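You operate a simulated robot arm through the tools that you are given. There is no shell and no other tool.

The job below is to be done with a simulated robot arm. You get a single attempt, and the scene is never put back.

JOB
Dry the paper in the paper drawer down to 40 %.
Fine: shut the drawer, set the dryer knob, wait for the DRY lamp, switch off.

Only the result counts: the job must be done as asked and must still hold three seconds after the hand-in. Knocking over, shifting, dropping, spilling or breaking anything else fails it.

ROBOT AND FRAMES
A 7-joint arm with a fingered hand on a trunk, on a base that moves. Base frame: it is fixed to the floor where the robot stands at the start and does not move with it; the origin is under the middle of the robot, x ahead of it, y to its left, z up; the surface under the hand at the start is at about z = 900. Lengths are in mm, angles in degrees, forces in N, time in s.
With the tool pointing down near the work surface it reaches from about 180 to 640 mm from the robot's upright axis, wherever it stands. Its first joint turns from -115.0 to 115.0 degrees. Places, roughly: black tester switch [600, -100, 900]; dryer knob [700, 100, 900]; dryer switch [600, 0, 900]; paper drawer [500, 0, 600]; paper dryer [800, 0, 1000]. Payload 3.1 kg.
Tool frame: the origin (TCP) lies between the finger pads and is the grasp point; the fingertips stand 22 mm ahead of it; z points along the fingers, y is the line along which they close. The gripper opens to 112 mm; its body begins 60 mm behind the TCP. The gripper is a hand of 3 fingers: y runs from the thumb to the fingers, the wrist lies at [0, 0, -218] in the tool frame.
Orientation is told as [roll, pitch, yaw] about the base's x, y, z axes, in that order, counted from this pose: with the fingers straight down and closing along the base's y, the tool's x points along the base's -x, its y along +y and its z along -z.

CONTROLS
- The arm moves only by the tool play_rows. Its argument "plan" is a list of rows, each an object of numbers (a shift or turn left out is 0): "dx", "dy", "dz": the shift along the tool's x, y, z in mm; "ax", "ay", "az": the turn, a rotation vector about the tool's x, y, z in degrees. In form: [{"dx": .., "dy": .., "dz": .., "ax": .., "ay": .., "az": ..}, ...]. A call has 1 to 20 rows; each row shifts and turns the commanded pose from where the row before left it, along the tool's axes as they then stand. Each row takes 0.2 s and may step no farther than 50 mm and 8.6 degrees from the row before; otherwise, the whole call is refused. Where a pose cannot be reached the arm comes as near as it can. A force on the tool above 40 N (or 10 N above the force at the start of the call, whichever is more), or a blocked arm, ends the call early, and 0.2 s more pass. In this call time passes only in rows, and 0.2 s behind the last. It gives the time, the measured TCP pose, the force on the tool (base axes), the opening and the grip force at its end, in the units of the frame above (readings bear some noise), with the torque about the TCP (base axes, N m) and any sound that the robot's microphone picked up, and new pictures: "views" is both (left out), scene, wrist or none.
- Cameras (640 x 400 px; columns grow to the right, rows downward): "scene" is now at [-1.5, 111.9, 1753.4]; the picture's right is [-0.59, -0.81, 0.00], its down [-0.69, 0.50, -0.53] and it looks along [0.43, -0.31, -0.85] (base axes); focal length 248 px, centre (320, 200). "wrist" rides on the gripper at [66, 3, -80] in the tool frame; the picture's right is [-0.05, 1.00, 0.00], its down [-0.77, -0.04, -0.64] and it looks along [-0.64, -0.03, 0.77] (tool axes); focal length 275 px, centre (320, 200). There is no depth. A picture from a camera that has moved, and an enlarged one, comes with that camera's place and axes in the base frame and with its lens.
- raise_lower(by): slides the trunk up (or, below 0, down) by that many mm; the arm and the scene camera ride with it, the base frame stays. It gives what a move gives, with no picture.
- base_move(legs): drives the robot by 1 to 6 legs, each [ahead, left, turn to the left] in mm, mm and degrees, along the robot's own axes; the way and the turn of a leg run together, so that a leg with both is an arc; at most 1500 mm and 180 degrees a leg. The arm and the cameras ride along, it lands a little off, and it stops where it bumps. It gives what a move gives, and a new picture of the scene camera.
- curl_fingers(finger1, finger2, thumb_bend): sets how far each is bent, from 0 (flat) to 1 (curled in); at 0.3 the hand is open as for a grip, at 0.7 the pads meet at the TCP. One left out holds its place. A second passes; each finger stops where it meets its share of the squeeze, and holds until it gets a number again. It is the only way to open and close the hand. It gives what a move gives, with no picture; readings hold the bend of each and the force on the fingers (four entries, about 0 where the hand has none), thumb and palm.
- pan_tilt(pan, tilt): turns the head with the scene camera to pan (to the left, within 155 degrees either way) and tilt (down, from -29 to 69), counted from straight ahead of the robot. It gives what a move gives, and a new picture of the scene camera.
- enlarge(camera, box): a new picture of the part [left, top, right, bottom] of that camera's present view, enlarged. The clock stands still meanwhile.
- hand_in(): hands the job in; it is judged then, once.

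Places have to be worked out from the pictures, the camera data and where the tool is seen. Open the gripper and draw the arm clear of the work before you hand the job in, unless the task says otherwise.

The tools are called after "Call:" as name(argument=value, ...) on one line, values as JSON. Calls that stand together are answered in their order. play_rows: Moves the arm, as the interface text tells. Its arguments: {"type":"object","properties":{"plan":{"type":"array","items":{"type":"object","properties":{"dx":{"type":"number"},"dy":{"type":"number"},"dz":{"type":"number"},"ax":{"type":"number"},"ay":{"type":"number"},"az":{"type":"number"}}}},"views":{"type":"string","enum":["both","scene","wrist","none"]}},"required":["plan"]} The other tools are called the same way: raise_lower (by) moves the trunk up or down; curl_fingers (finger1, finger2, thumb_bend) moves the fingers one by one; base_move (legs) drives the base; pan_tilt (pan, tilt) turns the head that bears the scene camera; enlarge (camera, box) takes an enlarged picture of a part of a camera's view; hand_in () hands the job in.

At the start:

```text
clock: 0.0
eef_pos: [505.6, 26.3, 1268.4]
orientation: [0.0, 0.0, 0.0]
contact_force: [0.6, 0.4, 0.5]
moment: [0.01, 0.0, -0.01]
opening: 111.8
finger_force: 0.1
shape: jaw
bend: [0.3, 0.3, 0.3]
finger forces: [0.1, 0.0, 0.0, 0.0, 0.0, 0.1]
trunk travel left (down, up): [-900.0, 90.0]
robot x, y, heading: [-1.3, 4.9, -0.0]
head pan, tilt (commanded): [-35.9, 57.9]
```

scene: 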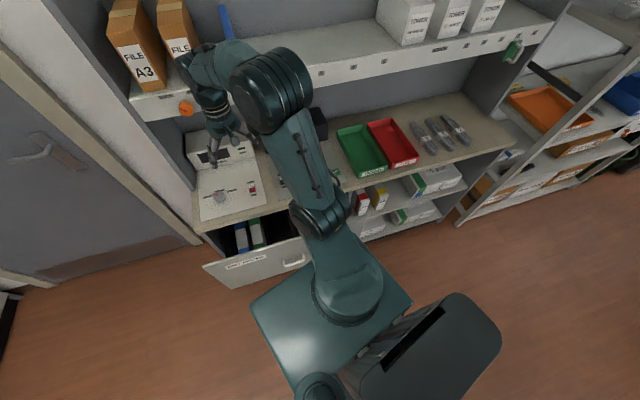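
wrist: 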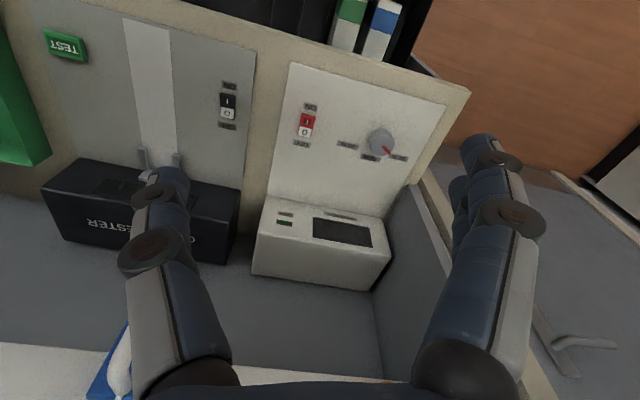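

The wrist view shows the dryer panel with a red switch and a grey knob, and the scene view shows the open paper drawer. I'll enlarge both to read the labels before moving.

Call:
enlarge(camera="wrist", box=[200, 60, 480, 290])

Call:
enlarge(camera="scene", box=[160, 110, 360, 300])

```text
1.74 times, centred on (340, 175) of wrist
camera zoom: at [437.5, 29.0, 1346.7], right [0.05, 1.0, 0.0], down [0.77, -0.04, 0.64], along [0.64, -0.03, -0.77], focal length 479 px, centre (285, 244)
```

zoom: 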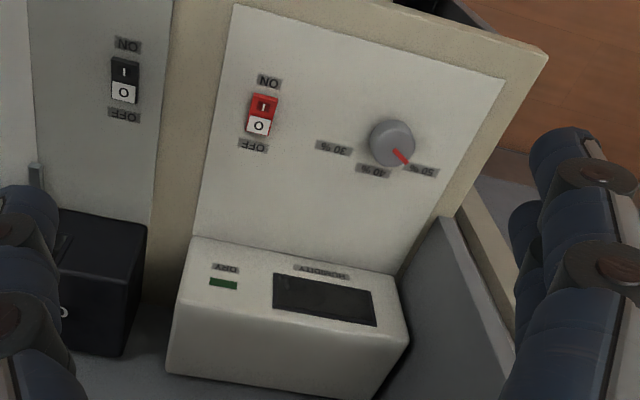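

```text
2.11 times, centred on (260, 205) of scene
camera zoom: at [-1.5, 111.9, 1753.4], right [-0.59, -0.81, 0.0], down [-0.69, 0.5, -0.53], along [0.43, -0.31, -0.85], focal length 521 px, centre (446, 190)
```

zoom: 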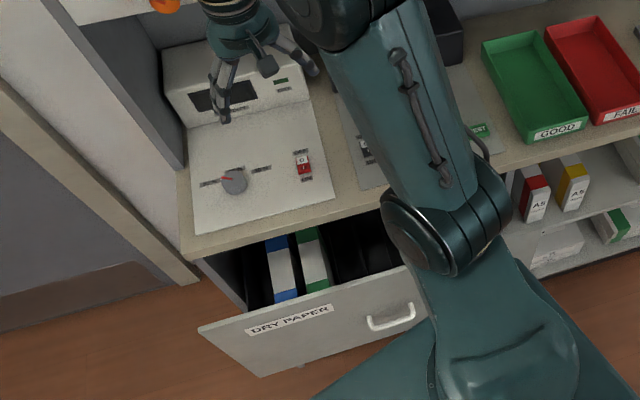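

The furniture is yawed about 18° to the robot: red switch near (637, -3), knob near (668, 124) with its pointer at 50 %, and the 40 % mark straight back from the knob. The paper drawer stands about 100 mm open, so I'll turn the head to see its front better.

Call:
pan_tilt(pan=0, tilt=60)

```text
clock: 1.0
eef_pos: [504.9, 26.1, 1268.2]
orientation: [0.0, -0.1, 0.0]
contact_force: [-0.4, 0.9, 0.5]
moment: [0.05, 0.03, 0.02]
opening: 111.8
finger_force: 0.0
shape: jaw
bend: [0.3, 0.3, 0.3]
finger forces: [0.0, 0.1, 0.1, 0.0, 0.0, 0.0]
trunk travel left (down, up): [-900.0, 90.0]
robot x, y, heading: [1.1, -1.2, -0.1]
head pan, tilt (commanded): [0.0, 60.0]
camera scene: at [9.3, 152.3, 1750.9], right [0.0, -1.0, 0.0], down [-0.87, 0.0, -0.5], along [0.5, 0.0, -0.87], focal length 248 px, centre (320, 200)
```

scene: 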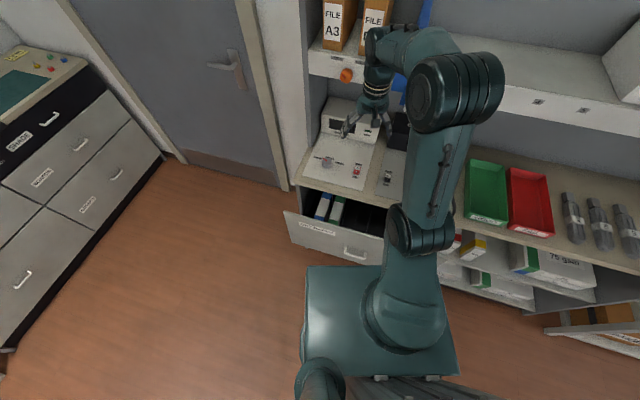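

The drawer front and its handle are now clear of the arm. I'll enlarge that part to fix their positions.

Call:
enlarge(camera="scene", box=[260, 90, 480, 280])

```text
2.11 times, centred on (370, 185) of scene
camera zoom: at [9.3, 152.3, 1750.9], right [0.0, -1.0, 0.0], down [-0.87, 0.0, -0.5], along [0.5, 0.0, -0.87], focal length 521 px, centre (215, 232)
```

zoom: 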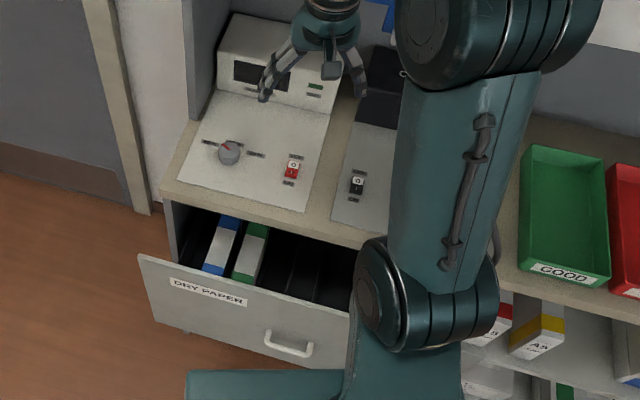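

Knob (≈670, 124) and switch (≈637, -2) agree across two views; the drawer front lies about 350 mm ahead. Before backing off to make room for the push, I'll look at the floor behind and beside the robot.

Call:
pan_tilt(pan=-120, tilt=50)

Call:
pan_tilt(pan=150, tilt=50)

```text
clock: 3.0
eef_pos: [504.0, 25.7, 1267.5]
orientation: [-0.1, 0.0, 0.0]
contact_force: [-0.3, 0.4, -0.1]
moment: [0.01, 0.02, 0.01]
opening: 112.0
finger_force: 0.0
shape: jaw
bend: [0.3, 0.3, 0.3]
finger forces: [0.1, 0.0, 0.0, 0.0, 0.1, 0.0]
trunk travel left (down, up): [-900.0, 90.0]
robot x, y, heading: [-2.8, -2.8, 0.2]
head pan, tilt (commanded): [-120.0, 50.0]
camera scene: at [-95.8, 85.7, 1763.5], right [-0.87, 0.5, 0.0], down [0.38, 0.66, -0.64], along [-0.32, -0.56, -0.77], focal length 248 px, centre (320, 200)
```

scene: 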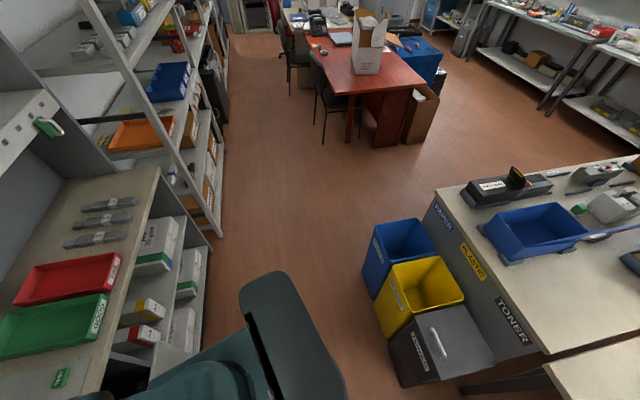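

```text
clock: 6.8
eef_pos: [504.6, 25.9, 1268.4]
orientation: [0.0, 0.0, 0.0]
contact_force: [-0.2, 0.0, 0.2]
moment: [-0.02, -0.01, 0.0]
opening: 111.9
finger_force: 0.2
shape: jaw
bend: [0.3, 0.3, 0.3]
finger forces: [0.1, 0.0, 0.1, 0.0, 0.1, 0.0]
trunk travel left (down, up): [-900.0, 90.0]
robot x, y, heading: [0.3, -1.5, -0.1]
head pan, tilt (commanded): [150.0, 50.0]
camera scene: at [-124.0, 190.9, 1763.5], right [0.5, 0.87, 0.0], down [0.66, -0.38, -0.64], along [-0.56, 0.32, -0.77], focal length 248 px, centre (320, 200)
```

scene: 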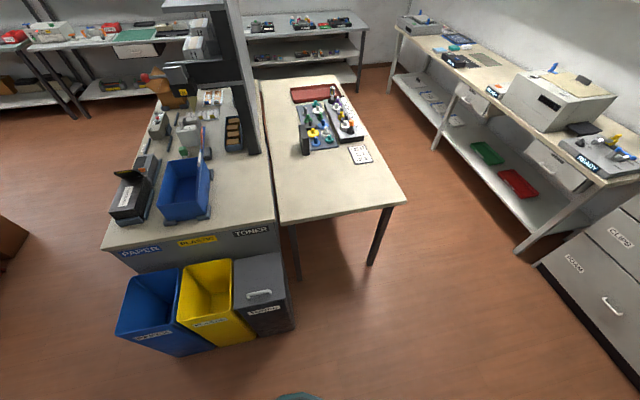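

Bins stand behind the robot at about x = -560 to -700, so backing off must be limited. I'll tilt the head down to see how far the robot's own base reaches to the rear.

Call:
pan_tilt(pan=150, tilt=69)

Call:
pan_tilt(pan=60, tilt=69)

```text
clock: 7.6
eef_pos: [504.5, 27.7, 1267.2]
orientation: [0.0, -0.1, 0.0]
contact_force: [-0.1, 0.7, -0.3]
moment: [-0.01, 0.02, 0.02]
opening: 112.0
finger_force: 0.1
shape: jaw
bend: [0.3, 0.3, 0.3]
finger forces: [0.1, 0.0, 0.0, 0.0, 0.0, 0.0]
trunk travel left (down, up): [-900.0, 90.0]
robot x, y, heading: [1.0, 0.6, 0.2]
head pan, tilt (commanded): [150.0, 68.8]
camera scene: at [-105.9, 180.4, 1741.6], right [0.5, 0.87, 0.0], down [0.81, -0.47, -0.36], along [-0.31, 0.18, -0.93], focal length 248 px, centre (320, 200)
```

scene: 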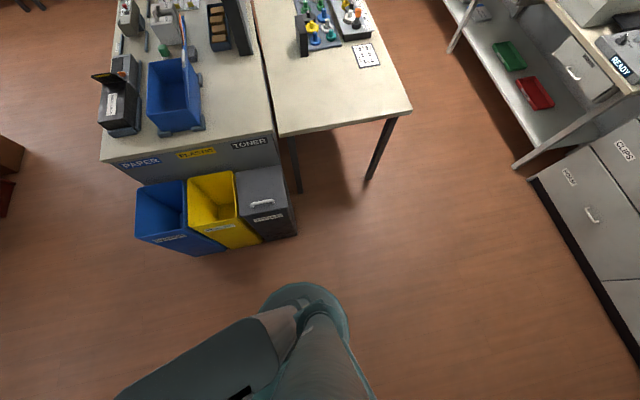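

```text
clock: 9.2
eef_pos: [504.9, 26.2, 1267.7]
orientation: [0.0, 0.1, 0.0]
contact_force: [0.5, -0.5, 0.9]
moment: [-0.01, 0.07, -0.03]
opening: 111.8
finger_force: 0.1
shape: jaw
bend: [0.3, 0.3, 0.3]
finger forces: [0.1, 0.1, 0.1, 0.2, 0.0, 0.0]
trunk travel left (down, up): [-900.0, 90.0]
robot x, y, heading: [0.6, -0.7, -0.1]
head pan, tilt (commanded): [60.0, 68.8]
camera scene: at [-29.4, 200.9, 1741.5], right [0.87, -0.5, 0.0], down [-0.47, -0.81, -0.36], along [0.18, 0.31, -0.93], focal length 248 px, centre (320, 200)
```

scene: 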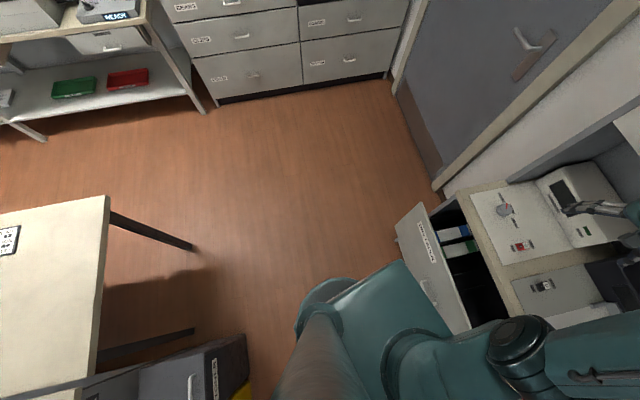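

The robot's rear ends near x = -230, so backing 200 mm leaves clear room before the bins. I'll close the fingers into a blunt probe and back off to push the drawer front squarely.

Call:
curl_fingers(finger1=0.7, finger2=0.7, thumb_bend=0.7)

Call:
base_move(legs=[[-200, 0, 0]])

Call:
pan_tilt(pan=0, tilt=50)

```text
clock: 10.2
eef_pos: [504.8, 25.7, 1268.1]
orientation: [0.1, 0.0, 0.0]
contact_force: [0.9, 0.4, 0.7]
moment: [0.06, 0.0, 0.01]
opening: 2.9
finger_force: 0.1
shape: fingers
bend: [0.7, 0.7, 0.7]
finger forces: [0.1, 0.0, 0.1, 0.1, 0.1, 0.0]
trunk travel left (down, up): [-900.0, 90.0]
robot x, y, heading: [-0.4, 1.4, 0.1]
head pan, tilt (commanded): [60.0, 68.8]
```

```text
clock: 11.8
eef_pos: [306.6, 25.7, 1268.3]
orientation: [0.0, 0.0, 0.1]
contact_force: [0.5, -0.2, 0.2]
moment: [-0.02, 0.0, -0.01]
opening: 2.5
finger_force: 0.0
shape: fingers
bend: [0.7, 0.7, 0.7]
finger forces: [0.0, 0.0, 0.1, 0.0, 0.0, 0.0]
trunk travel left (down, up): [-900.0, 90.0]
robot x, y, heading: [-199.0, 0.1, -0.0]
head pan, tilt (commanded): [60.0, 68.8]
camera scene: at [-227.8, 200.8, 1741.5], right [0.87, -0.5, 0.0], down [-0.47, -0.81, -0.36], along [0.18, 0.31, -0.93], focal length 248 px, centre (320, 200)
```

scene: 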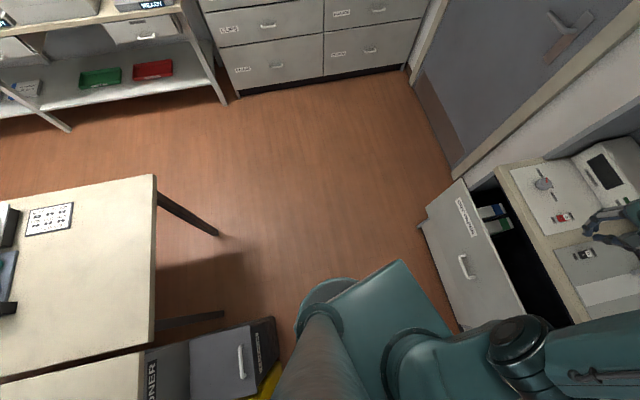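

```text
clock: 13.1
eef_pos: [305.8, 25.0, 1266.9]
orientation: [-0.1, -0.1, 0.0]
contact_force: [-0.4, -0.4, -0.2]
moment: [0.0, 0.01, 0.01]
opening: 2.9
finger_force: 0.0
shape: fingers
bend: [0.7, 0.7, 0.7]
finger forces: [0.0, 0.0, 0.0, 0.1, 0.1, 0.1]
trunk travel left (down, up): [-900.0, 90.0]
robot x, y, heading: [-197.7, 0.8, 0.1]
head pan, tilt (commanded): [0.0, 50.0]
camera scene: at [-179.4, 152.5, 1763.5], right [0.0, -1.0, 0.0], down [-0.77, 0.0, -0.64], along [0.64, 0.0, -0.77], focal length 248 px, centre (320, 200)
```

scene: 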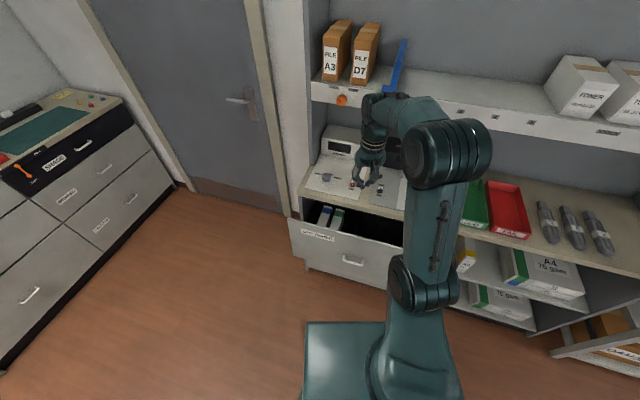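

With the camera 190 mm farther back I can triangulate the drawer front. I'll enlarge it.

Call:
enlarge(camera="scene", box=[270, 170, 430, 290])

```text
3.33 times, centred on (350, 230) of scene
camera zoom: at [-179.4, 152.5, 1763.5], right [0.0, -1.0, 0.0], down [-0.77, 0.0, -0.64], along [0.64, 0.0, -0.77], focal length 825 px, centre (220, 100)
```

zoom: 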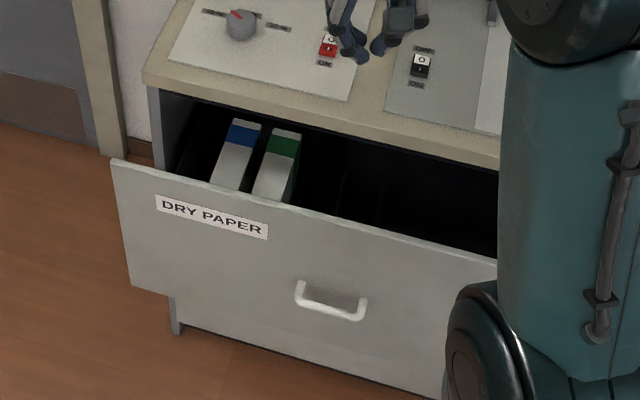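

Triangulation gives the handle at about (364, -14, 630) and the drawer front from z≈490 to 855, about 355 mm along the furniture's inward direction. I'll yaw the hand 18° to match and pitch it so the fingers point at the drawer, keeping it back.

Call:
play_rows(plan=[{"dx": 28, "dy": -10, "az": 6}, {"az": 6}, {"az": 6}, {"ay": -8}, {"ay": -8}, {"ay": -8}, {"ay": -8}, {"ay": -8}, {"ay": -8}, {"ay": -8}, {"ay": -8}, {"ay": -8}, {"ay": -8}], views="both")

```text
clock: 15.9
eef_pos: [277.0, 16.9, 1267.4]
orientation: [-0.1, -80.1, -17.8]
contact_force: [0.7, -1.0, 0.0]
moment: [0.03, 0.0, 0.03]
opening: 2.6
finger_force: 0.0
shape: fingers
bend: [0.7, 0.7, 0.7]
finger forces: [0.0, 0.0, 0.0, 0.0, 0.1, 0.0]
trunk travel left (down, up): [-900.0, 90.0]
robot x, y, heading: [-198.8, 1.5, 0.0]
head pan, tilt (commanded): [0.0, 50.0]
camera scene: at [-178.7, 154.1, 1763.3], right [0.0, -1.0, 0.0], down [-0.77, 0.0, -0.64], along [0.64, 0.0, -0.77], focal length 248 px, centre (320, 200)
camera wrist: at [191.9, 47.8, 1214.9], right [0.32, 0.95, 0.05], down [-0.48, 0.12, 0.87], along [0.82, -0.3, 0.49], focal length 275 px, centre (320, 200)
```

scene: 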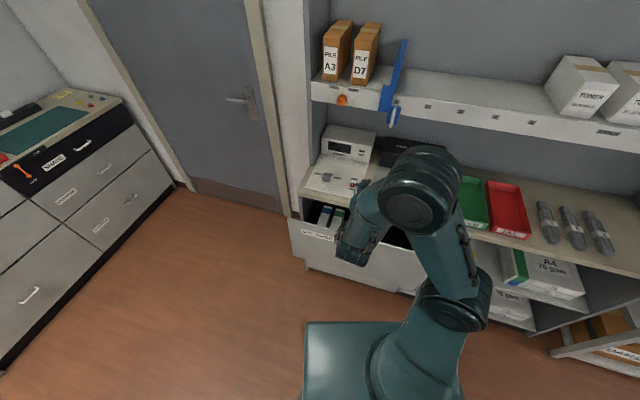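
wrist: 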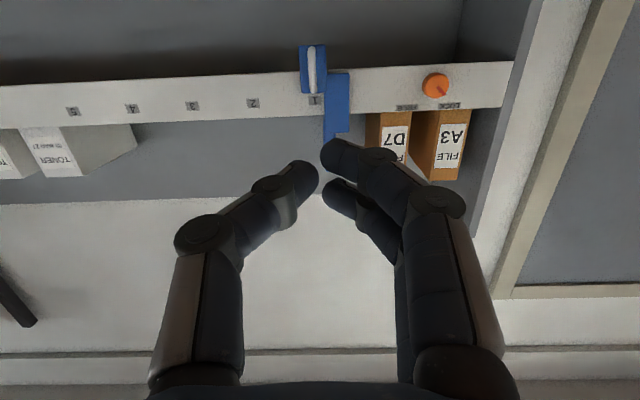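

The hand points level at the drawer with the tip about 70 mm short of it. I'll lower the trunk so the fingers come to about z = 730, above the handle.

Call:
raise_lower(by=-540)

Call:
pan_tilt(pan=15, tilt=40)

```text
refused: -540 is not a number from -400 to 400
```

```text
clock: 16.7
eef_pos: [278.3, 15.4, 1268.3]
orientation: [0.0, -80.1, -18.0]
contact_force: [0.2, 0.5, 0.1]
moment: [-0.01, -0.02, 0.03]
opening: 2.9
finger_force: 0.0
shape: fingers
bend: [0.7, 0.7, 0.7]
finger forces: [0.0, 0.0, 0.0, 0.1, 0.0, 0.0]
trunk travel left (down, up): [-900.0, 90.0]
robot x, y, heading: [-197.2, 1.1, 0.0]
head pan, tilt (commanded): [15.0, 40.0]
camera scene: at [-174.4, 173.8, 1777.7], right [0.26, -0.97, 0.0], down [-0.62, -0.17, -0.77], along [0.74, 0.2, -0.64], focal length 248 px, centre (320, 200)
```

scene: 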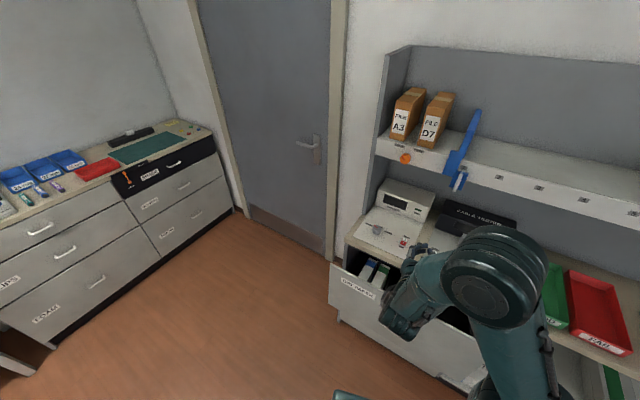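

The trunk only takes 400 mm at a time, so I'll lower it in two steps of 270 mm.

Call:
raise_lower(by=-270)

Call:
raise_lower(by=-270)

Call:
pan_tilt(pan=0, tilt=45)

```text
clock: 19.4
eef_pos: [277.4, 15.5, 997.0]
orientation: [-0.1, -79.9, -17.9]
contact_force: [0.4, 0.8, 0.2]
moment: [0.01, 0.0, -0.01]
opening: 2.5
finger_force: 0.0
shape: fingers
bend: [0.7, 0.7, 0.7]
finger forces: [0.1, 0.0, 0.0, 0.0, 0.0, 0.0]
trunk travel left (down, up): [-630.0, 360.0]
robot x, y, heading: [-195.6, 0.1, 0.0]
head pan, tilt (commanded): [15.0, 40.0]
```

```text
clock: 22.2
eef_pos: [277.7, 14.7, 727.4]
orientation: [-0.1, -80.1, -17.9]
contact_force: [0.4, -0.2, 0.2]
moment: [-0.03, -0.02, 0.02]
opening: 2.5
finger_force: 0.1
shape: fingers
bend: [0.7, 0.7, 0.7]
finger forces: [0.0, 0.0, 0.0, 0.0, 0.1, 0.0]
trunk travel left (down, up): [-360.0, 630.0]
robot x, y, heading: [-201.7, -3.3, 0.1]
head pan, tilt (commanded): [15.0, 40.0]
```

```text
clock: 23.0
eef_pos: [277.6, 15.8, 727.5]
orientation: [-0.1, -80.1, -17.9]
contact_force: [-0.3, 0.1, -0.5]
moment: [0.01, 0.02, 0.0]
opening: 2.8
finger_force: 0.0
shape: fingers
bend: [0.7, 0.7, 0.7]
finger forces: [0.0, 0.1, 0.1, 0.0, 0.0, 0.0]
trunk travel left (down, up): [-360.0, 630.0]
robot x, y, heading: [-198.6, 2.7, 0.1]
head pan, tilt (commanded): [0.0, 45.0]
camera scene: at [-175.0, 152.4, 1230.4], right [0.0, -1.0, 0.0], down [-0.71, 0.0, -0.71], along [0.71, 0.0, -0.71], focal length 248 px, centre (320, 200)
```

scene: 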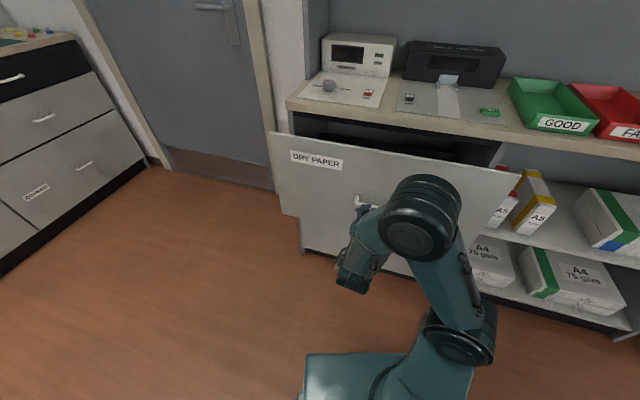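

The hand is level with the drawer front now. I'll enlarge to see where the fingertips are relative to the handle.

Call:
enlarge(camera="scene", box=[260, 110, 540, 300])

Call:
enlarge(camera="wrist", box=[0, 0, 640, 400])

```text
2.11 times, centred on (400, 205) of scene
camera zoom: at [-175.0, 152.4, 1230.4], right [0.0, -1.0, 0.0], down [-0.71, 0.0, -0.71], along [0.71, 0.0, -0.71], focal length 521 px, centre (152, 190)
```

zoom: 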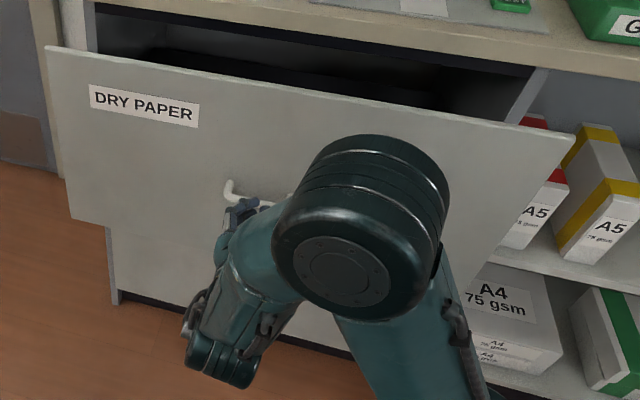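

```text
1.00 times, centred on (320, 200) of wrist (not enlarged: the box is as wide or as high as the picture)
camera zoom: at [191.4, 46.5, 675.1], right [0.32, 0.95, 0.05], down [-0.48, 0.12, 0.87], along [0.82, -0.3, 0.49], focal length 275 px, centre (320, 200)
```

zoom: 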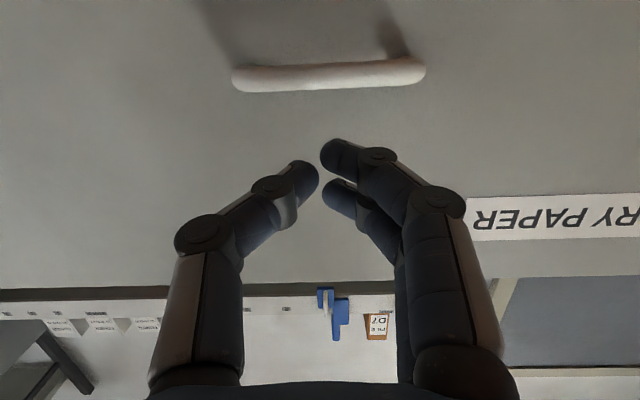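

The wrist view puts the handle bar at about z = 690, only some 30 mm below the fingertips. I'll rise 40 mm to clear it, then advance along the drawer's direction toward contact.

Call:
play_rows(plan=[{"dx": -20}, {"dx": -20}, {"dz": 19.7, "dx": -3.5}, {"dz": 19.7, "dx": -3.5}, {"dz": 9.85, "dx": -1.74}, {"dz": 9.85, "dx": -1.74}, {"dz": 9.85, "dx": -1.74}, {"dz": 9.85, "dx": -1.74}, {"dz": 9.85, "dx": -1.74}, {"dz": 9.85, "dx": -1.74}], views="both")

```text
clock: 25.2
eef_pos: [380.6, -17.9, 767.1]
orientation: [-0.1, -80.0, -17.9]
contact_force: [0.1, -0.2, -0.3]
moment: [0.03, 0.0, 0.01]
opening: 3.0
finger_force: 0.1
shape: fingers
bend: [0.7, 0.7, 0.7]
finger forces: [0.1, 0.1, 0.1, 0.0, 0.1, 0.0]
trunk travel left (down, up): [-360.0, 630.0]
robot x, y, heading: [-198.3, 0.9, 0.0]
head pan, tilt (commanded): [0.0, 45.0]
camera scene: at [-174.9, 152.3, 1230.4], right [0.0, -1.0, 0.0], down [-0.71, 0.0, -0.71], along [0.71, 0.0, -0.71], focal length 248 px, centre (320, 200)
camera wrist: at [293.4, 13.4, 714.4], right [0.32, 0.95, 0.05], down [-0.48, 0.12, 0.87], along [0.82, -0.3, 0.49], focal length 275 px, centre (320, 200)
```

scene: 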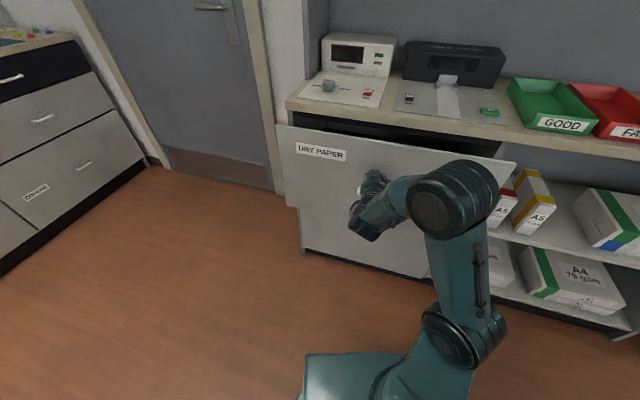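
wrist: 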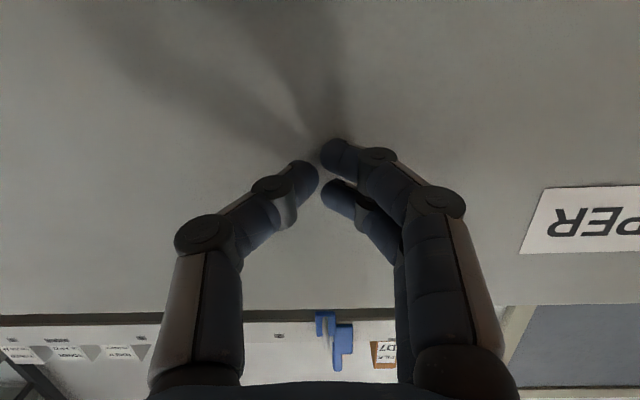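

The fingers are on the drawer front and it is sliding in with almost no force. I'll keep pushing in 10 mm steps.

Call:
play_rows(plan=[{"dz": 9.85, "dx": -1.74}, {"dz": 9.85, "dx": -1.74}, {"dz": 9.85, "dx": -1.74}, {"dz": 9.85, "dx": -1.74}, {"dz": 9.85, "dx": -1.74}, {"dz": 9.85, "dx": -1.74}], views="scene")

```text
clock: 26.6
eef_pos: [435.0, -36.6, 766.1]
orientation: [-0.3, -80.0, -17.7]
contact_force: [-0.7, -0.2, 0.3]
moment: [0.02, 0.01, 0.03]
opening: 2.7
finger_force: 0.0
shape: fingers
bend: [0.7, 0.7, 0.7]
finger forces: [0.0, 0.0, 0.1, 0.1, 0.0, 0.1]
trunk travel left (down, up): [-360.0, 630.0]
robot x, y, heading: [-195.2, 0.8, -0.2]
head pan, tilt (commanded): [0.0, 45.0]
camera scene: at [-174.8, 152.3, 1230.4], right [0.0, -1.0, 0.0], down [-0.71, 0.0, -0.71], along [0.71, 0.0, -0.71], focal length 248 px, centre (320, 200)
```

scene: 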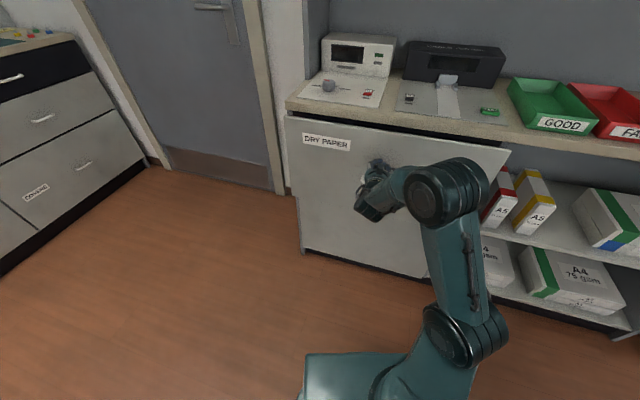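

The drawer is nearly shut. I'll continue in smaller steps until the force rises at its end stop.

Call:
play_rows(plan=[{"dz": 7.9, "dx": -1.4}, {"dz": 7.9, "dx": -1.4}, {"dz": 5.9, "dx": -1.04}, {"dz": 5.9, "dx": -1.04}, {"dz": 4.9, "dx": -0.87}], views="scene")

```text
clock: 27.8
eef_pos: [466.7, -45.7, 765.9]
orientation: [-0.2, -80.0, -18.0]
contact_force: [0.2, -0.4, 0.4]
moment: [0.02, -0.01, -0.04]
opening: 2.5
finger_force: 0.0
shape: fingers
bend: [0.7, 0.7, 0.7]
finger forces: [0.1, 0.1, 0.0, 0.0, 0.1, 0.0]
trunk travel left (down, up): [-360.0, 630.0]
robot x, y, heading: [-200.4, -0.4, 0.0]
head pan, tilt (commanded): [0.0, 45.0]
camera scene: at [-174.9, 152.3, 1230.4], right [0.0, -1.0, 0.0], down [-0.71, 0.0, -0.71], along [0.71, 0.0, -0.71], focal length 248 px, centre (320, 200)
```

scene: 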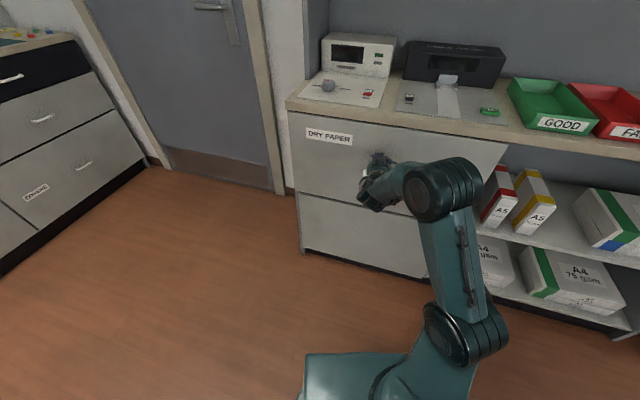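

Call:
enlarge(camera="scene", box=[270, 80, 530, 240])

Call:
play_rows(plan=[{"dz": 3.94, "dx": -0.7}, {"dz": 3.94, "dx": -0.7}, {"dz": 2.95, "dx": -0.52}], views="scene")

```text
2.46 times, centred on (400, 160) of scene
camera zoom: at [-174.9, 152.3, 1230.4], right [0.0, -1.0, 0.0], down [-0.71, 0.0, -0.71], along [0.71, 0.0, -0.71], focal length 609 px, centre (123, 298)
```

zoom: 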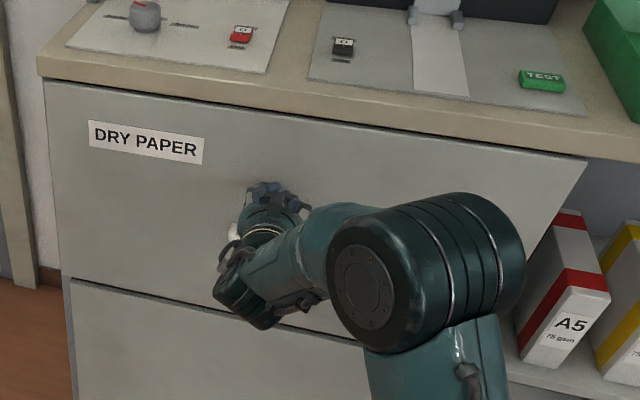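

```text
clock: 28.8
eef_pos: [474.3, -45.6, 764.9]
orientation: [-0.2, -79.6, -17.4]
contact_force: [-18.7, 3.6, 3.4]
moment: [-0.04, -0.12, -0.15]
opening: 2.6
finger_force: 9.4
shape: fingers
bend: [0.7, 0.72, 0.7]
finger forces: [0.0, 7.1, 0.0, 0.1, 12.5, 0.0]
trunk travel left (down, up): [-360.0, 630.0]
robot x, y, heading: [-201.0, -0.3, 0.1]
head pan, tilt (commanded): [0.0, 45.0]
stopped in row 3: the force on the tool passed its limit at 41 N (the readings are from after the stop); the commanded pose is now the measured one
camera scene: at [-179.6, 153.1, 1230.6], right [0.0, -1.0, 0.0], down [-0.7, 0.0, -0.71], along [0.71, 0.0, -0.7], focal length 248 px, centre (320, 200)
```

scene: 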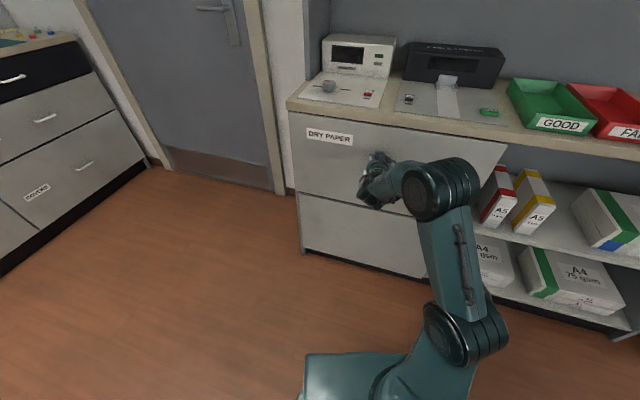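

The force jumped to the limit: the drawer has reached its end stop. I'll draw the hand straight back and check that it stays shut.

Call:
play_rows(plan=[{"dz": -10}, {"dz": -20, "dx": 3.5}, {"dz": -30, "dx": 5}, {"dz": -35, "dx": 6}, {"dz": -35, "dx": 6}, {"dz": -35, "dx": 6}, {"dz": -25, "dx": 4}], views="scene")

Call:
enlarge(camera="scene", box=[270, 80, 530, 240])

```text
clock: 30.4
eef_pos: [293.1, 12.8, 767.5]
orientation: [-0.4, -79.6, -17.2]
contact_force: [1.1, 0.4, 0.9]
moment: [-0.02, -0.03, 0.0]
opening: 2.7
finger_force: 0.1
shape: fingers
bend: [0.7, 0.7, 0.7]
finger forces: [0.0, 0.0, 0.0, 0.0, 0.1, 0.1]
trunk travel left (down, up): [-360.0, 630.0]
robot x, y, heading: [-199.9, -2.9, -0.1]
head pan, tilt (commanded): [0.0, 45.0]
camera scene: at [-176.1, 152.3, 1230.4], right [0.0, -1.0, 0.0], down [-0.71, 0.0, -0.71], along [0.71, 0.0, -0.71], focal length 248 px, centre (320, 200)
```

scene: 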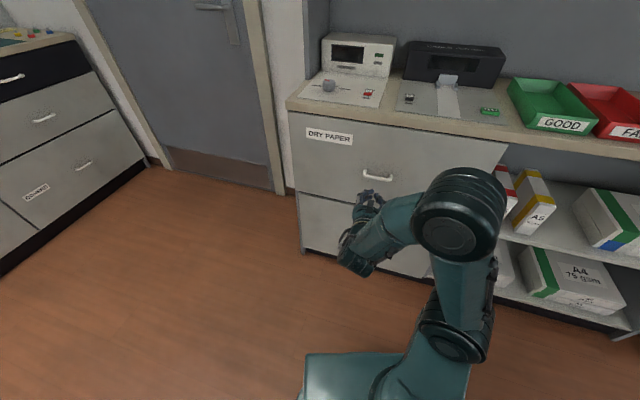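

```text
2.46 times, centred on (400, 160) of scene
camera zoom: at [-176.1, 152.3, 1230.4], right [0.0, -1.0, 0.0], down [-0.71, 0.0, -0.71], along [0.71, 0.0, -0.71], focal length 609 px, centre (123, 298)
```

zoom: 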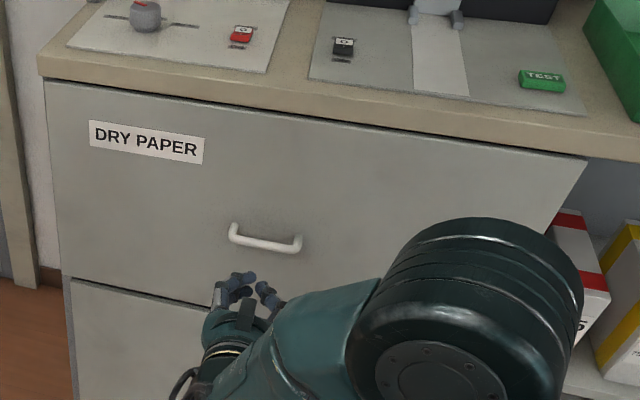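

The drawer is fully shut, flush with the counter. Now I'll raise the trunk back to its starting height, with the hand clear in front of the counter.

Call:
raise_lower(by=270)

Call:
raise_lower(by=270)

Call:
play_rows(plan=[{"ay": 8}, {"ay": 8}, {"ay": 8}, {"ay": 8}, {"ay": 8}, {"ay": 8}, {"ay": 8}, {"ay": 8}, {"ay": 8}, {"ay": 7.6}], views="none")

Call:
curl_fingers(finger1=0.3, finger2=0.3, thumb_bend=0.3)

```text
clock: 33.1
eef_pos: [293.0, 12.7, 1037.0]
orientation: [-0.6, -79.6, -17.3]
contact_force: [-0.1, 0.9, -0.7]
moment: [0.01, 0.03, -0.02]
opening: 2.7
finger_force: 0.1
shape: fingers
bend: [0.7, 0.7, 0.7]
finger forces: [0.0, 0.0, 0.1, 0.1, 0.0, 0.1]
trunk travel left (down, up): [-630.0, 360.0]
robot x, y, heading: [-201.7, -1.5, -0.0]
head pan, tilt (commanded): [0.0, 45.0]
```

```text
clock: 35.9
eef_pos: [294.0, 12.9, 1307.2]
orientation: [-0.7, -79.6, -17.3]
contact_force: [0.0, -0.4, 1.5]
moment: [0.01, -0.01, 0.01]
opening: 2.6
finger_force: 0.1
shape: fingers
bend: [0.7, 0.7, 0.7]
finger forces: [0.0, 0.0, 0.0, 0.0, 0.1, 0.0]
trunk travel left (down, up): [-900.0, 90.0]
robot x, y, heading: [-199.2, 0.9, -0.1]
head pan, tilt (commanded): [0.0, 45.0]
```

```text
clock: 38.1
eef_pos: [294.9, 12.3, 1308.0]
orientation: [-0.1, 0.2, -17.8]
contact_force: [0.3, 0.2, 0.4]
moment: [0.02, -0.01, -0.01]
opening: 2.4
finger_force: 0.0
shape: fingers
bend: [0.7, 0.7, 0.7]
finger forces: [0.0, 0.0, 0.0, 0.0, 0.0, 0.0]
trunk travel left (down, up): [-900.0, 90.0]
robot x, y, heading: [-200.0, 2.6, 0.0]
head pan, tilt (commanded): [0.0, 45.0]
```

```text
clock: 39.1
eef_pos: [294.1, 13.1, 1306.6]
orientation: [-0.1, 0.0, -17.9]
contact_force: [-0.4, -0.2, 0.2]
moment: [0.02, 0.02, -0.03]
opening: 111.1
finger_force: 0.0
shape: fingers
bend: [0.3, 0.3, 0.3]
finger forces: [0.0, 0.0, 0.1, 0.0, 0.0, 0.0]
trunk travel left (down, up): [-900.0, 90.0]
robot x, y, heading: [-201.4, 0.6, 0.1]
head pan, tilt (commanded): [0.0, 45.0]
```

The hand points down again at z≈1307 with yaw -18° and is open. I'll drive forward and slightly left so the knob and switch are within reach, keeping the base well short of the drawer handle.

Call:
base_move(legs=[[280, 60, 0]])

Call:
enlarge(camera="wrist", box=[160, 40, 560, 290])

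```text
clock: 41.0
eef_pos: [570.2, 71.5, 1308.1]
orientation: [-0.1, -0.1, -17.9]
contact_force: [0.3, -0.4, 0.9]
moment: [-0.02, 0.01, 0.03]
opening: 111.2
finger_force: 0.0
shape: fingers
bend: [0.3, 0.3, 0.3]
finger forces: [0.0, 0.0, 0.0, 0.0, 0.0, 0.0]
trunk travel left (down, up): [-900.0, 90.0]
robot x, y, heading: [77.0, 60.4, -0.1]
head pan, tilt (commanded): [0.0, 45.0]
camera scene: at [101.5, 211.6, 1770.4], right [0.0, -1.0, 0.0], down [-0.71, 0.0, -0.71], along [0.71, 0.0, -0.71], focal length 248 px, centre (320, 200)
```

scene: 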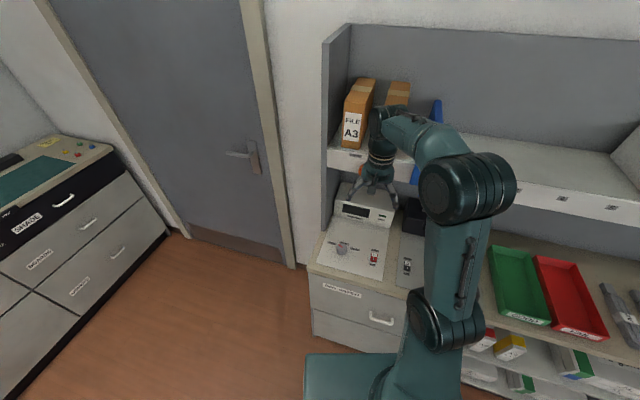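

```text
1.60 times, centred on (360, 165) of wrist
camera zoom: at [508.0, 94.7, 1387.2], right [0.35, 0.94, 0.0], down [0.72, -0.27, 0.64], along [0.6, -0.22, -0.77], focal length 440 px, centre (256, 256)
```

zoom: 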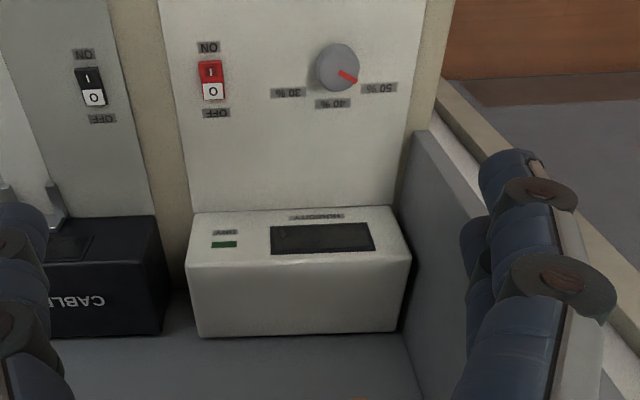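

The panel is clearly seen: knob centre ≈ (666, 126) with pointer at the 50 % mark (about 58° left of the 40 % mark), switch ≈ (637, -2) with ON toward the robot. I'll move above the knob at z≈1020 and turn the hand 30° counter-clockwise to leave room for the clockwise turn.

Call:
play_rows(plan=[{"dx": -9.4, "dy": 10.15, "dz": 36}, {"dx": -9.4, "dy": 10.15, "dz": 36}, {"dx": -9.4, "dy": 10.15, "dz": 36}, {"dx": -9.4, "dy": 10.15, "dz": 36}, {"dx": -9.4, "dy": 10.15, "dz": 36}, {"dx": -9.4, "dy": 10.15, "dz": 36}, {"dx": -9.4, "dy": 10.15, "dz": 36}, {"dx": -9.4, "dy": 10.15, "dz": 36}, {"az": -7.5}, {"az": -7.5}, {"az": -7.5}, {"az": -7.5}], views="both")

Call:
enlarge(camera="wrist", box=[190, 80, 450, 250])

```text
clock: 43.6
eef_pos: [666.7, 125.9, 1019.3]
orientation: [-0.1, 0.0, 12.2]
contact_force: [-0.3, -1.2, 0.1]
moment: [-0.02, 0.01, 0.03]
opening: 111.5
finger_force: 0.0
shape: fingers
bend: [0.3, 0.3, 0.3]
finger forces: [0.1, 0.0, 0.0, 0.0, 0.0, 0.1]
trunk travel left (down, up): [-900.0, 90.0]
robot x, y, heading: [78.6, 59.7, 0.1]
head pan, tilt (commanded): [0.0, 45.0]
camera scene: at [102.0, 211.5, 1770.4], right [0.0, -1.0, 0.0], down [-0.71, 0.0, -0.71], along [0.71, 0.0, -0.71], focal length 248 px, centre (320, 200)
camera wrist: at [601.5, 114.8, 1098.9], right [-0.17, 0.99, 0.0], down [0.76, 0.13, 0.64], along [0.63, 0.1, -0.77], focal length 275 px, centre (320, 200)
```

scene: 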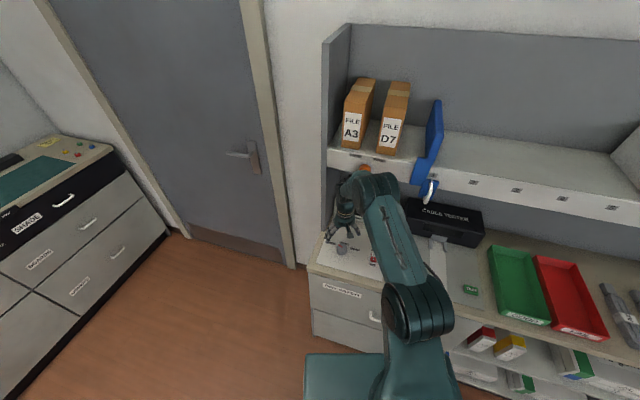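
wrist: 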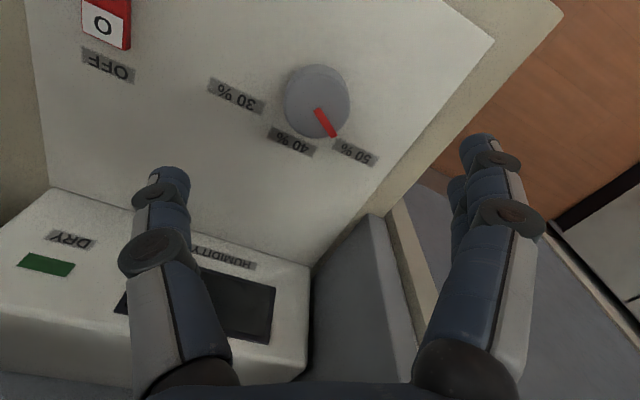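

```text
2.35 times, centred on (320, 165) of wrist
camera zoom: at [601.5, 114.8, 1098.9], right [-0.17, 0.99, 0.0], down [0.76, 0.13, 0.64], along [0.63, 0.1, -0.77], focal length 648 px, centre (320, 282)
```

zoom: 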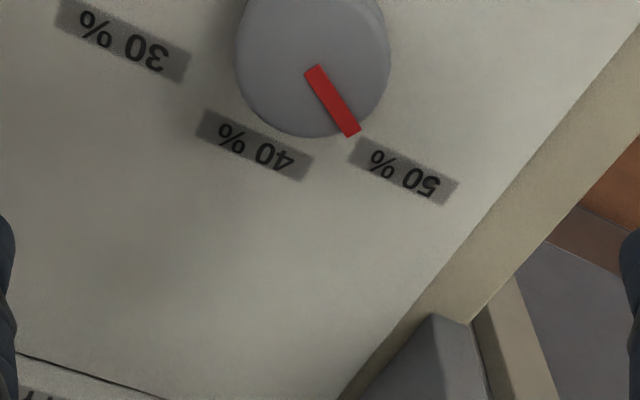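

The knob fills the view but its top edge was cut off. I'll enlarge again around the whole knob to find its centre and height.

Call:
enlarge(camera="wrist", box=[200, 30, 440, 190])

```text
2.50 times, centred on (320, 110) of wrist
camera zoom: at [601.5, 114.8, 1098.9], right [-0.17, 0.99, 0.0], down [0.76, 0.13, 0.64], along [0.63, 0.1, -0.77], focal length 688 px, centre (320, 425)
```

zoom: 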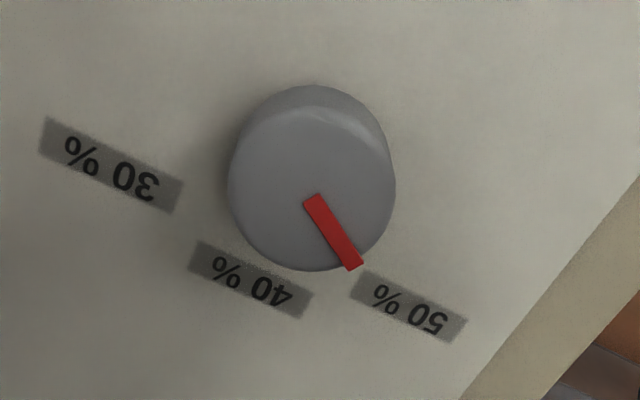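

The knob centre works out to about (668, 122.5), diameter ≈43 mm, top at z≈922. I'll shift the 3–4 mm over, descend to z≈955 and partly close the fingers so they straddle it.

Call:
play_rows(plan=[{"dx": -0.6, "dy": -3.6, "dz": 24}, {"dz": 20}, {"dz": 20}], views="none")

Call:
curl_fingers(finger1=0.43, finger2=0.43, thumb_bend=0.43)

Call:
enlarge(camera="wrist", box=[140, 20, 500, 245])

```text
clock: 44.4
eef_pos: [668.1, 122.4, 955.3]
orientation: [0.0, -0.1, 12.0]
contact_force: [0.1, -0.8, 0.6]
moment: [-0.01, 0.0, -0.03]
opening: 111.2
finger_force: 0.0
shape: fingers
bend: [0.3, 0.3, 0.3]
finger forces: [0.1, 0.0, 0.0, 0.1, 0.0, 0.0]
trunk travel left (down, up): [-900.0, 90.0]
robot x, y, heading: [77.4, 61.1, 0.3]
head pan, tilt (commanded): [0.0, 45.0]
```

```text
clock: 45.4
eef_pos: [667.1, 122.0, 956.1]
orientation: [0.0, 0.0, 12.1]
contact_force: [1.3, -0.7, -0.4]
moment: [-0.02, 0.0, -0.01]
opening: 76.1
finger_force: 0.0
shape: fingers
bend: [0.43, 0.43, 0.43]
finger forces: [0.1, 0.0, 0.0, 0.1, 0.1, 0.0]
trunk travel left (down, up): [-900.0, 90.0]
robot x, y, heading: [78.8, 60.8, -0.3]
head pan, tilt (commanded): [0.0, 45.0]
```

```text
1.78 times, centred on (320, 132) of wrist
camera zoom: at [602.3, 111.6, 1035.3], right [-0.16, 0.99, 0.0], down [0.76, 0.13, 0.64], along [0.63, 0.1, -0.77], focal length 489 px, centre (320, 320)
```

zoom: 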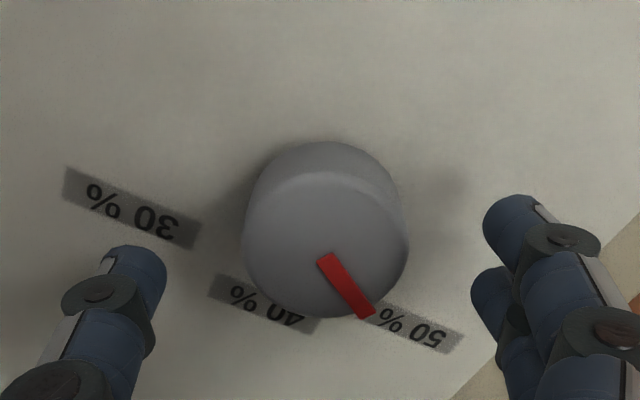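

The fingers straddle the knob evenly; its centre reads ≈ (668.5, 123.3). I'll lower gently to z≈928 so the fingertips sit just above the panel.

Call:
play_rows(plan=[{"dx": -1.4, "dy": 0.9, "dz": 8}, {"dz": 8}, {"dz": 6}, {"dz": 5}], views="wrist")

```text
clock: 46.4
eef_pos: [668.8, 124.6, 930.3]
orientation: [-0.1, -0.2, 12.1]
contact_force: [0.3, -1.0, 10.1]
moment: [0.39, 0.08, 0.0]
opening: 76.2
finger_force: 5.0
shape: fingers
bend: [0.43, 0.43, 0.43]
finger forces: [5.5, 3.5, 0.1, 0.0, 0.7, 0.0]
trunk travel left (down, up): [-900.0, 90.0]
robot x, y, heading: [76.2, 58.7, -0.0]
head pan, tilt (commanded): [0.0, 45.0]
camera wrist: at [603.5, 112.9, 1009.4], right [-0.16, 0.99, 0.0], down [0.76, 0.13, 0.64], along [0.63, 0.1, -0.77], focal length 275 px, centre (320, 200)
```

wrist: 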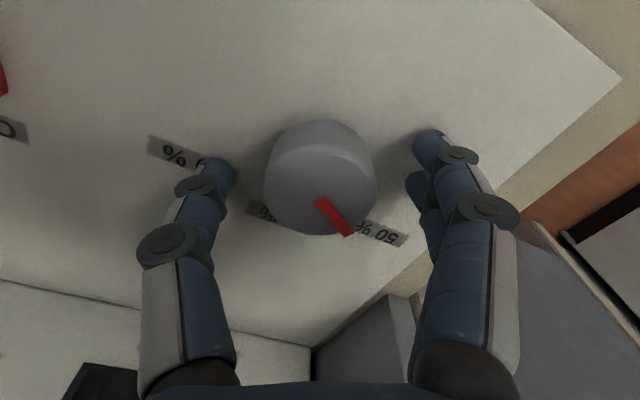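

The fingertips touch the panel lightly (10 N upward) at z=930. I'll raise 5 mm and then close gently on the knob.

Call:
play_rows(plan=[{"dz": -5}], views="none")

Call:
curl_fingers(finger1=0.6, finger2=0.6, thumb_bend=0.6)

Call:
enlarge(camera="wrist", box=[140, 60, 500, 285])

```text
clock: 46.8
eef_pos: [670.8, 124.1, 932.8]
orientation: [-0.1, 0.1, 12.2]
contact_force: [-0.2, 0.0, -0.5]
moment: [0.01, 0.02, 0.02]
opening: 75.7
finger_force: 0.2
shape: fingers
bend: [0.43, 0.43, 0.43]
finger forces: [0.0, 0.0, 0.0, 0.0, 0.0, 0.0]
trunk travel left (down, up): [-900.0, 90.0]
robot x, y, heading: [77.0, 60.7, 0.1]
head pan, tilt (commanded): [0.0, 45.0]
```

```text
clock: 47.8
eef_pos: [671.0, 123.9, 933.7]
orientation: [0.0, 0.0, 12.2]
contact_force: [-0.6, 0.8, -0.2]
moment: [0.03, 0.05, -0.03]
opening: 37.4
finger_force: 3.6
shape: fingers
bend: [0.56, 0.58, 0.58]
finger forces: [2.6, 1.2, 0.0, 0.1, 3.0, 0.0]
trunk travel left (down, up): [-900.0, 90.0]
robot x, y, heading: [78.0, 58.8, 0.2]
head pan, tilt (commanded): [0.0, 45.0]
```

```text
1.78 times, centred on (320, 172) of wrist
camera zoom: at [604.1, 112.7, 1013.0], right [-0.16, 0.99, 0.0], down [0.76, 0.13, 0.64], along [0.63, 0.1, -0.77], focal length 489 px, centre (320, 249)
```

zoom: 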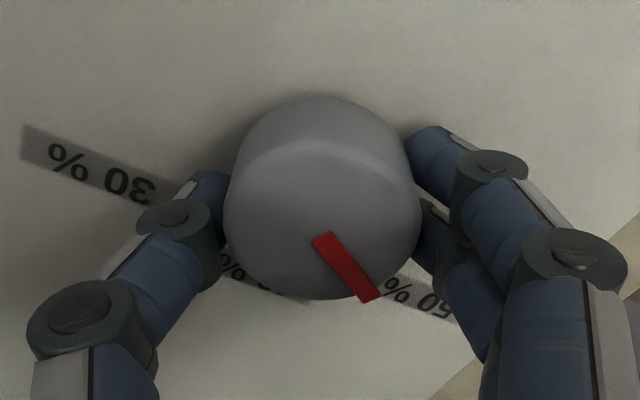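

All three digits touch the knob and the TCP is within about 1 mm of its axis. I'll firm the grip a little and turn 24° clockwise, then check that the pointer follows.

Call:
curl_fingers(finger1=0.65, finger2=0.65, thumb_bend=0.65)

Call:
play_rows(plan=[{"az": 6}, {"az": 6}, {"az": 6}, {"az": 6}], views="wrist")

```text
clock: 48.8
eef_pos: [670.5, 124.9, 933.0]
orientation: [-0.1, -0.1, 12.0]
contact_force: [-0.7, 0.1, -2.0]
moment: [0.05, 0.01, 0.04]
opening: 35.9
finger_force: 8.5
shape: fingers
bend: [0.57, 0.59, 0.6]
finger forces: [5.0, 3.5, 0.0, 0.0, 7.5, 0.0]
trunk travel left (down, up): [-900.0, 90.0]
robot x, y, heading: [76.7, 58.0, 0.3]
head pan, tilt (commanded): [0.0, 45.0]
```

```text
clock: 49.8
eef_pos: [669.8, 122.5, 934.0]
orientation: [-0.1, 0.0, -12.0]
contact_force: [-0.9, -0.7, -0.7]
moment: [-0.02, 0.0, 0.02]
opening: 36.1
finger_force: 8.3
shape: fingers
bend: [0.58, 0.59, 0.6]
finger forces: [4.7, 3.1, 0.0, 0.0, 8.6, 0.1]
trunk travel left (down, up): [-900.0, 90.0]
robot x, y, heading: [79.5, 60.8, 0.1]
head pan, tilt (commanded): [0.0, 45.0]
camera wrist: at [605.5, 139.7, 1012.9], right [0.25, 0.97, 0.0], down [0.75, -0.19, 0.64], along [0.61, -0.16, -0.77], focal length 275 px, centre (320, 200)
```

wrist: 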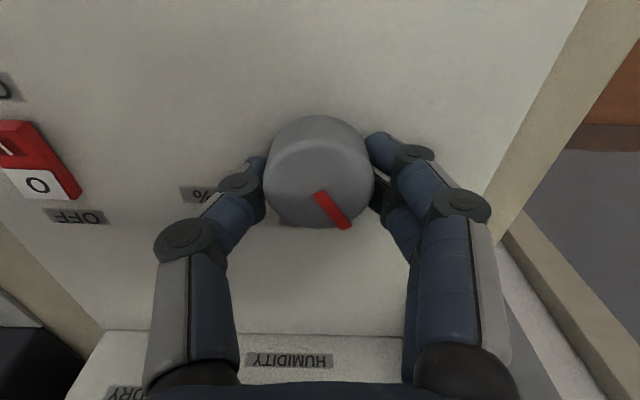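

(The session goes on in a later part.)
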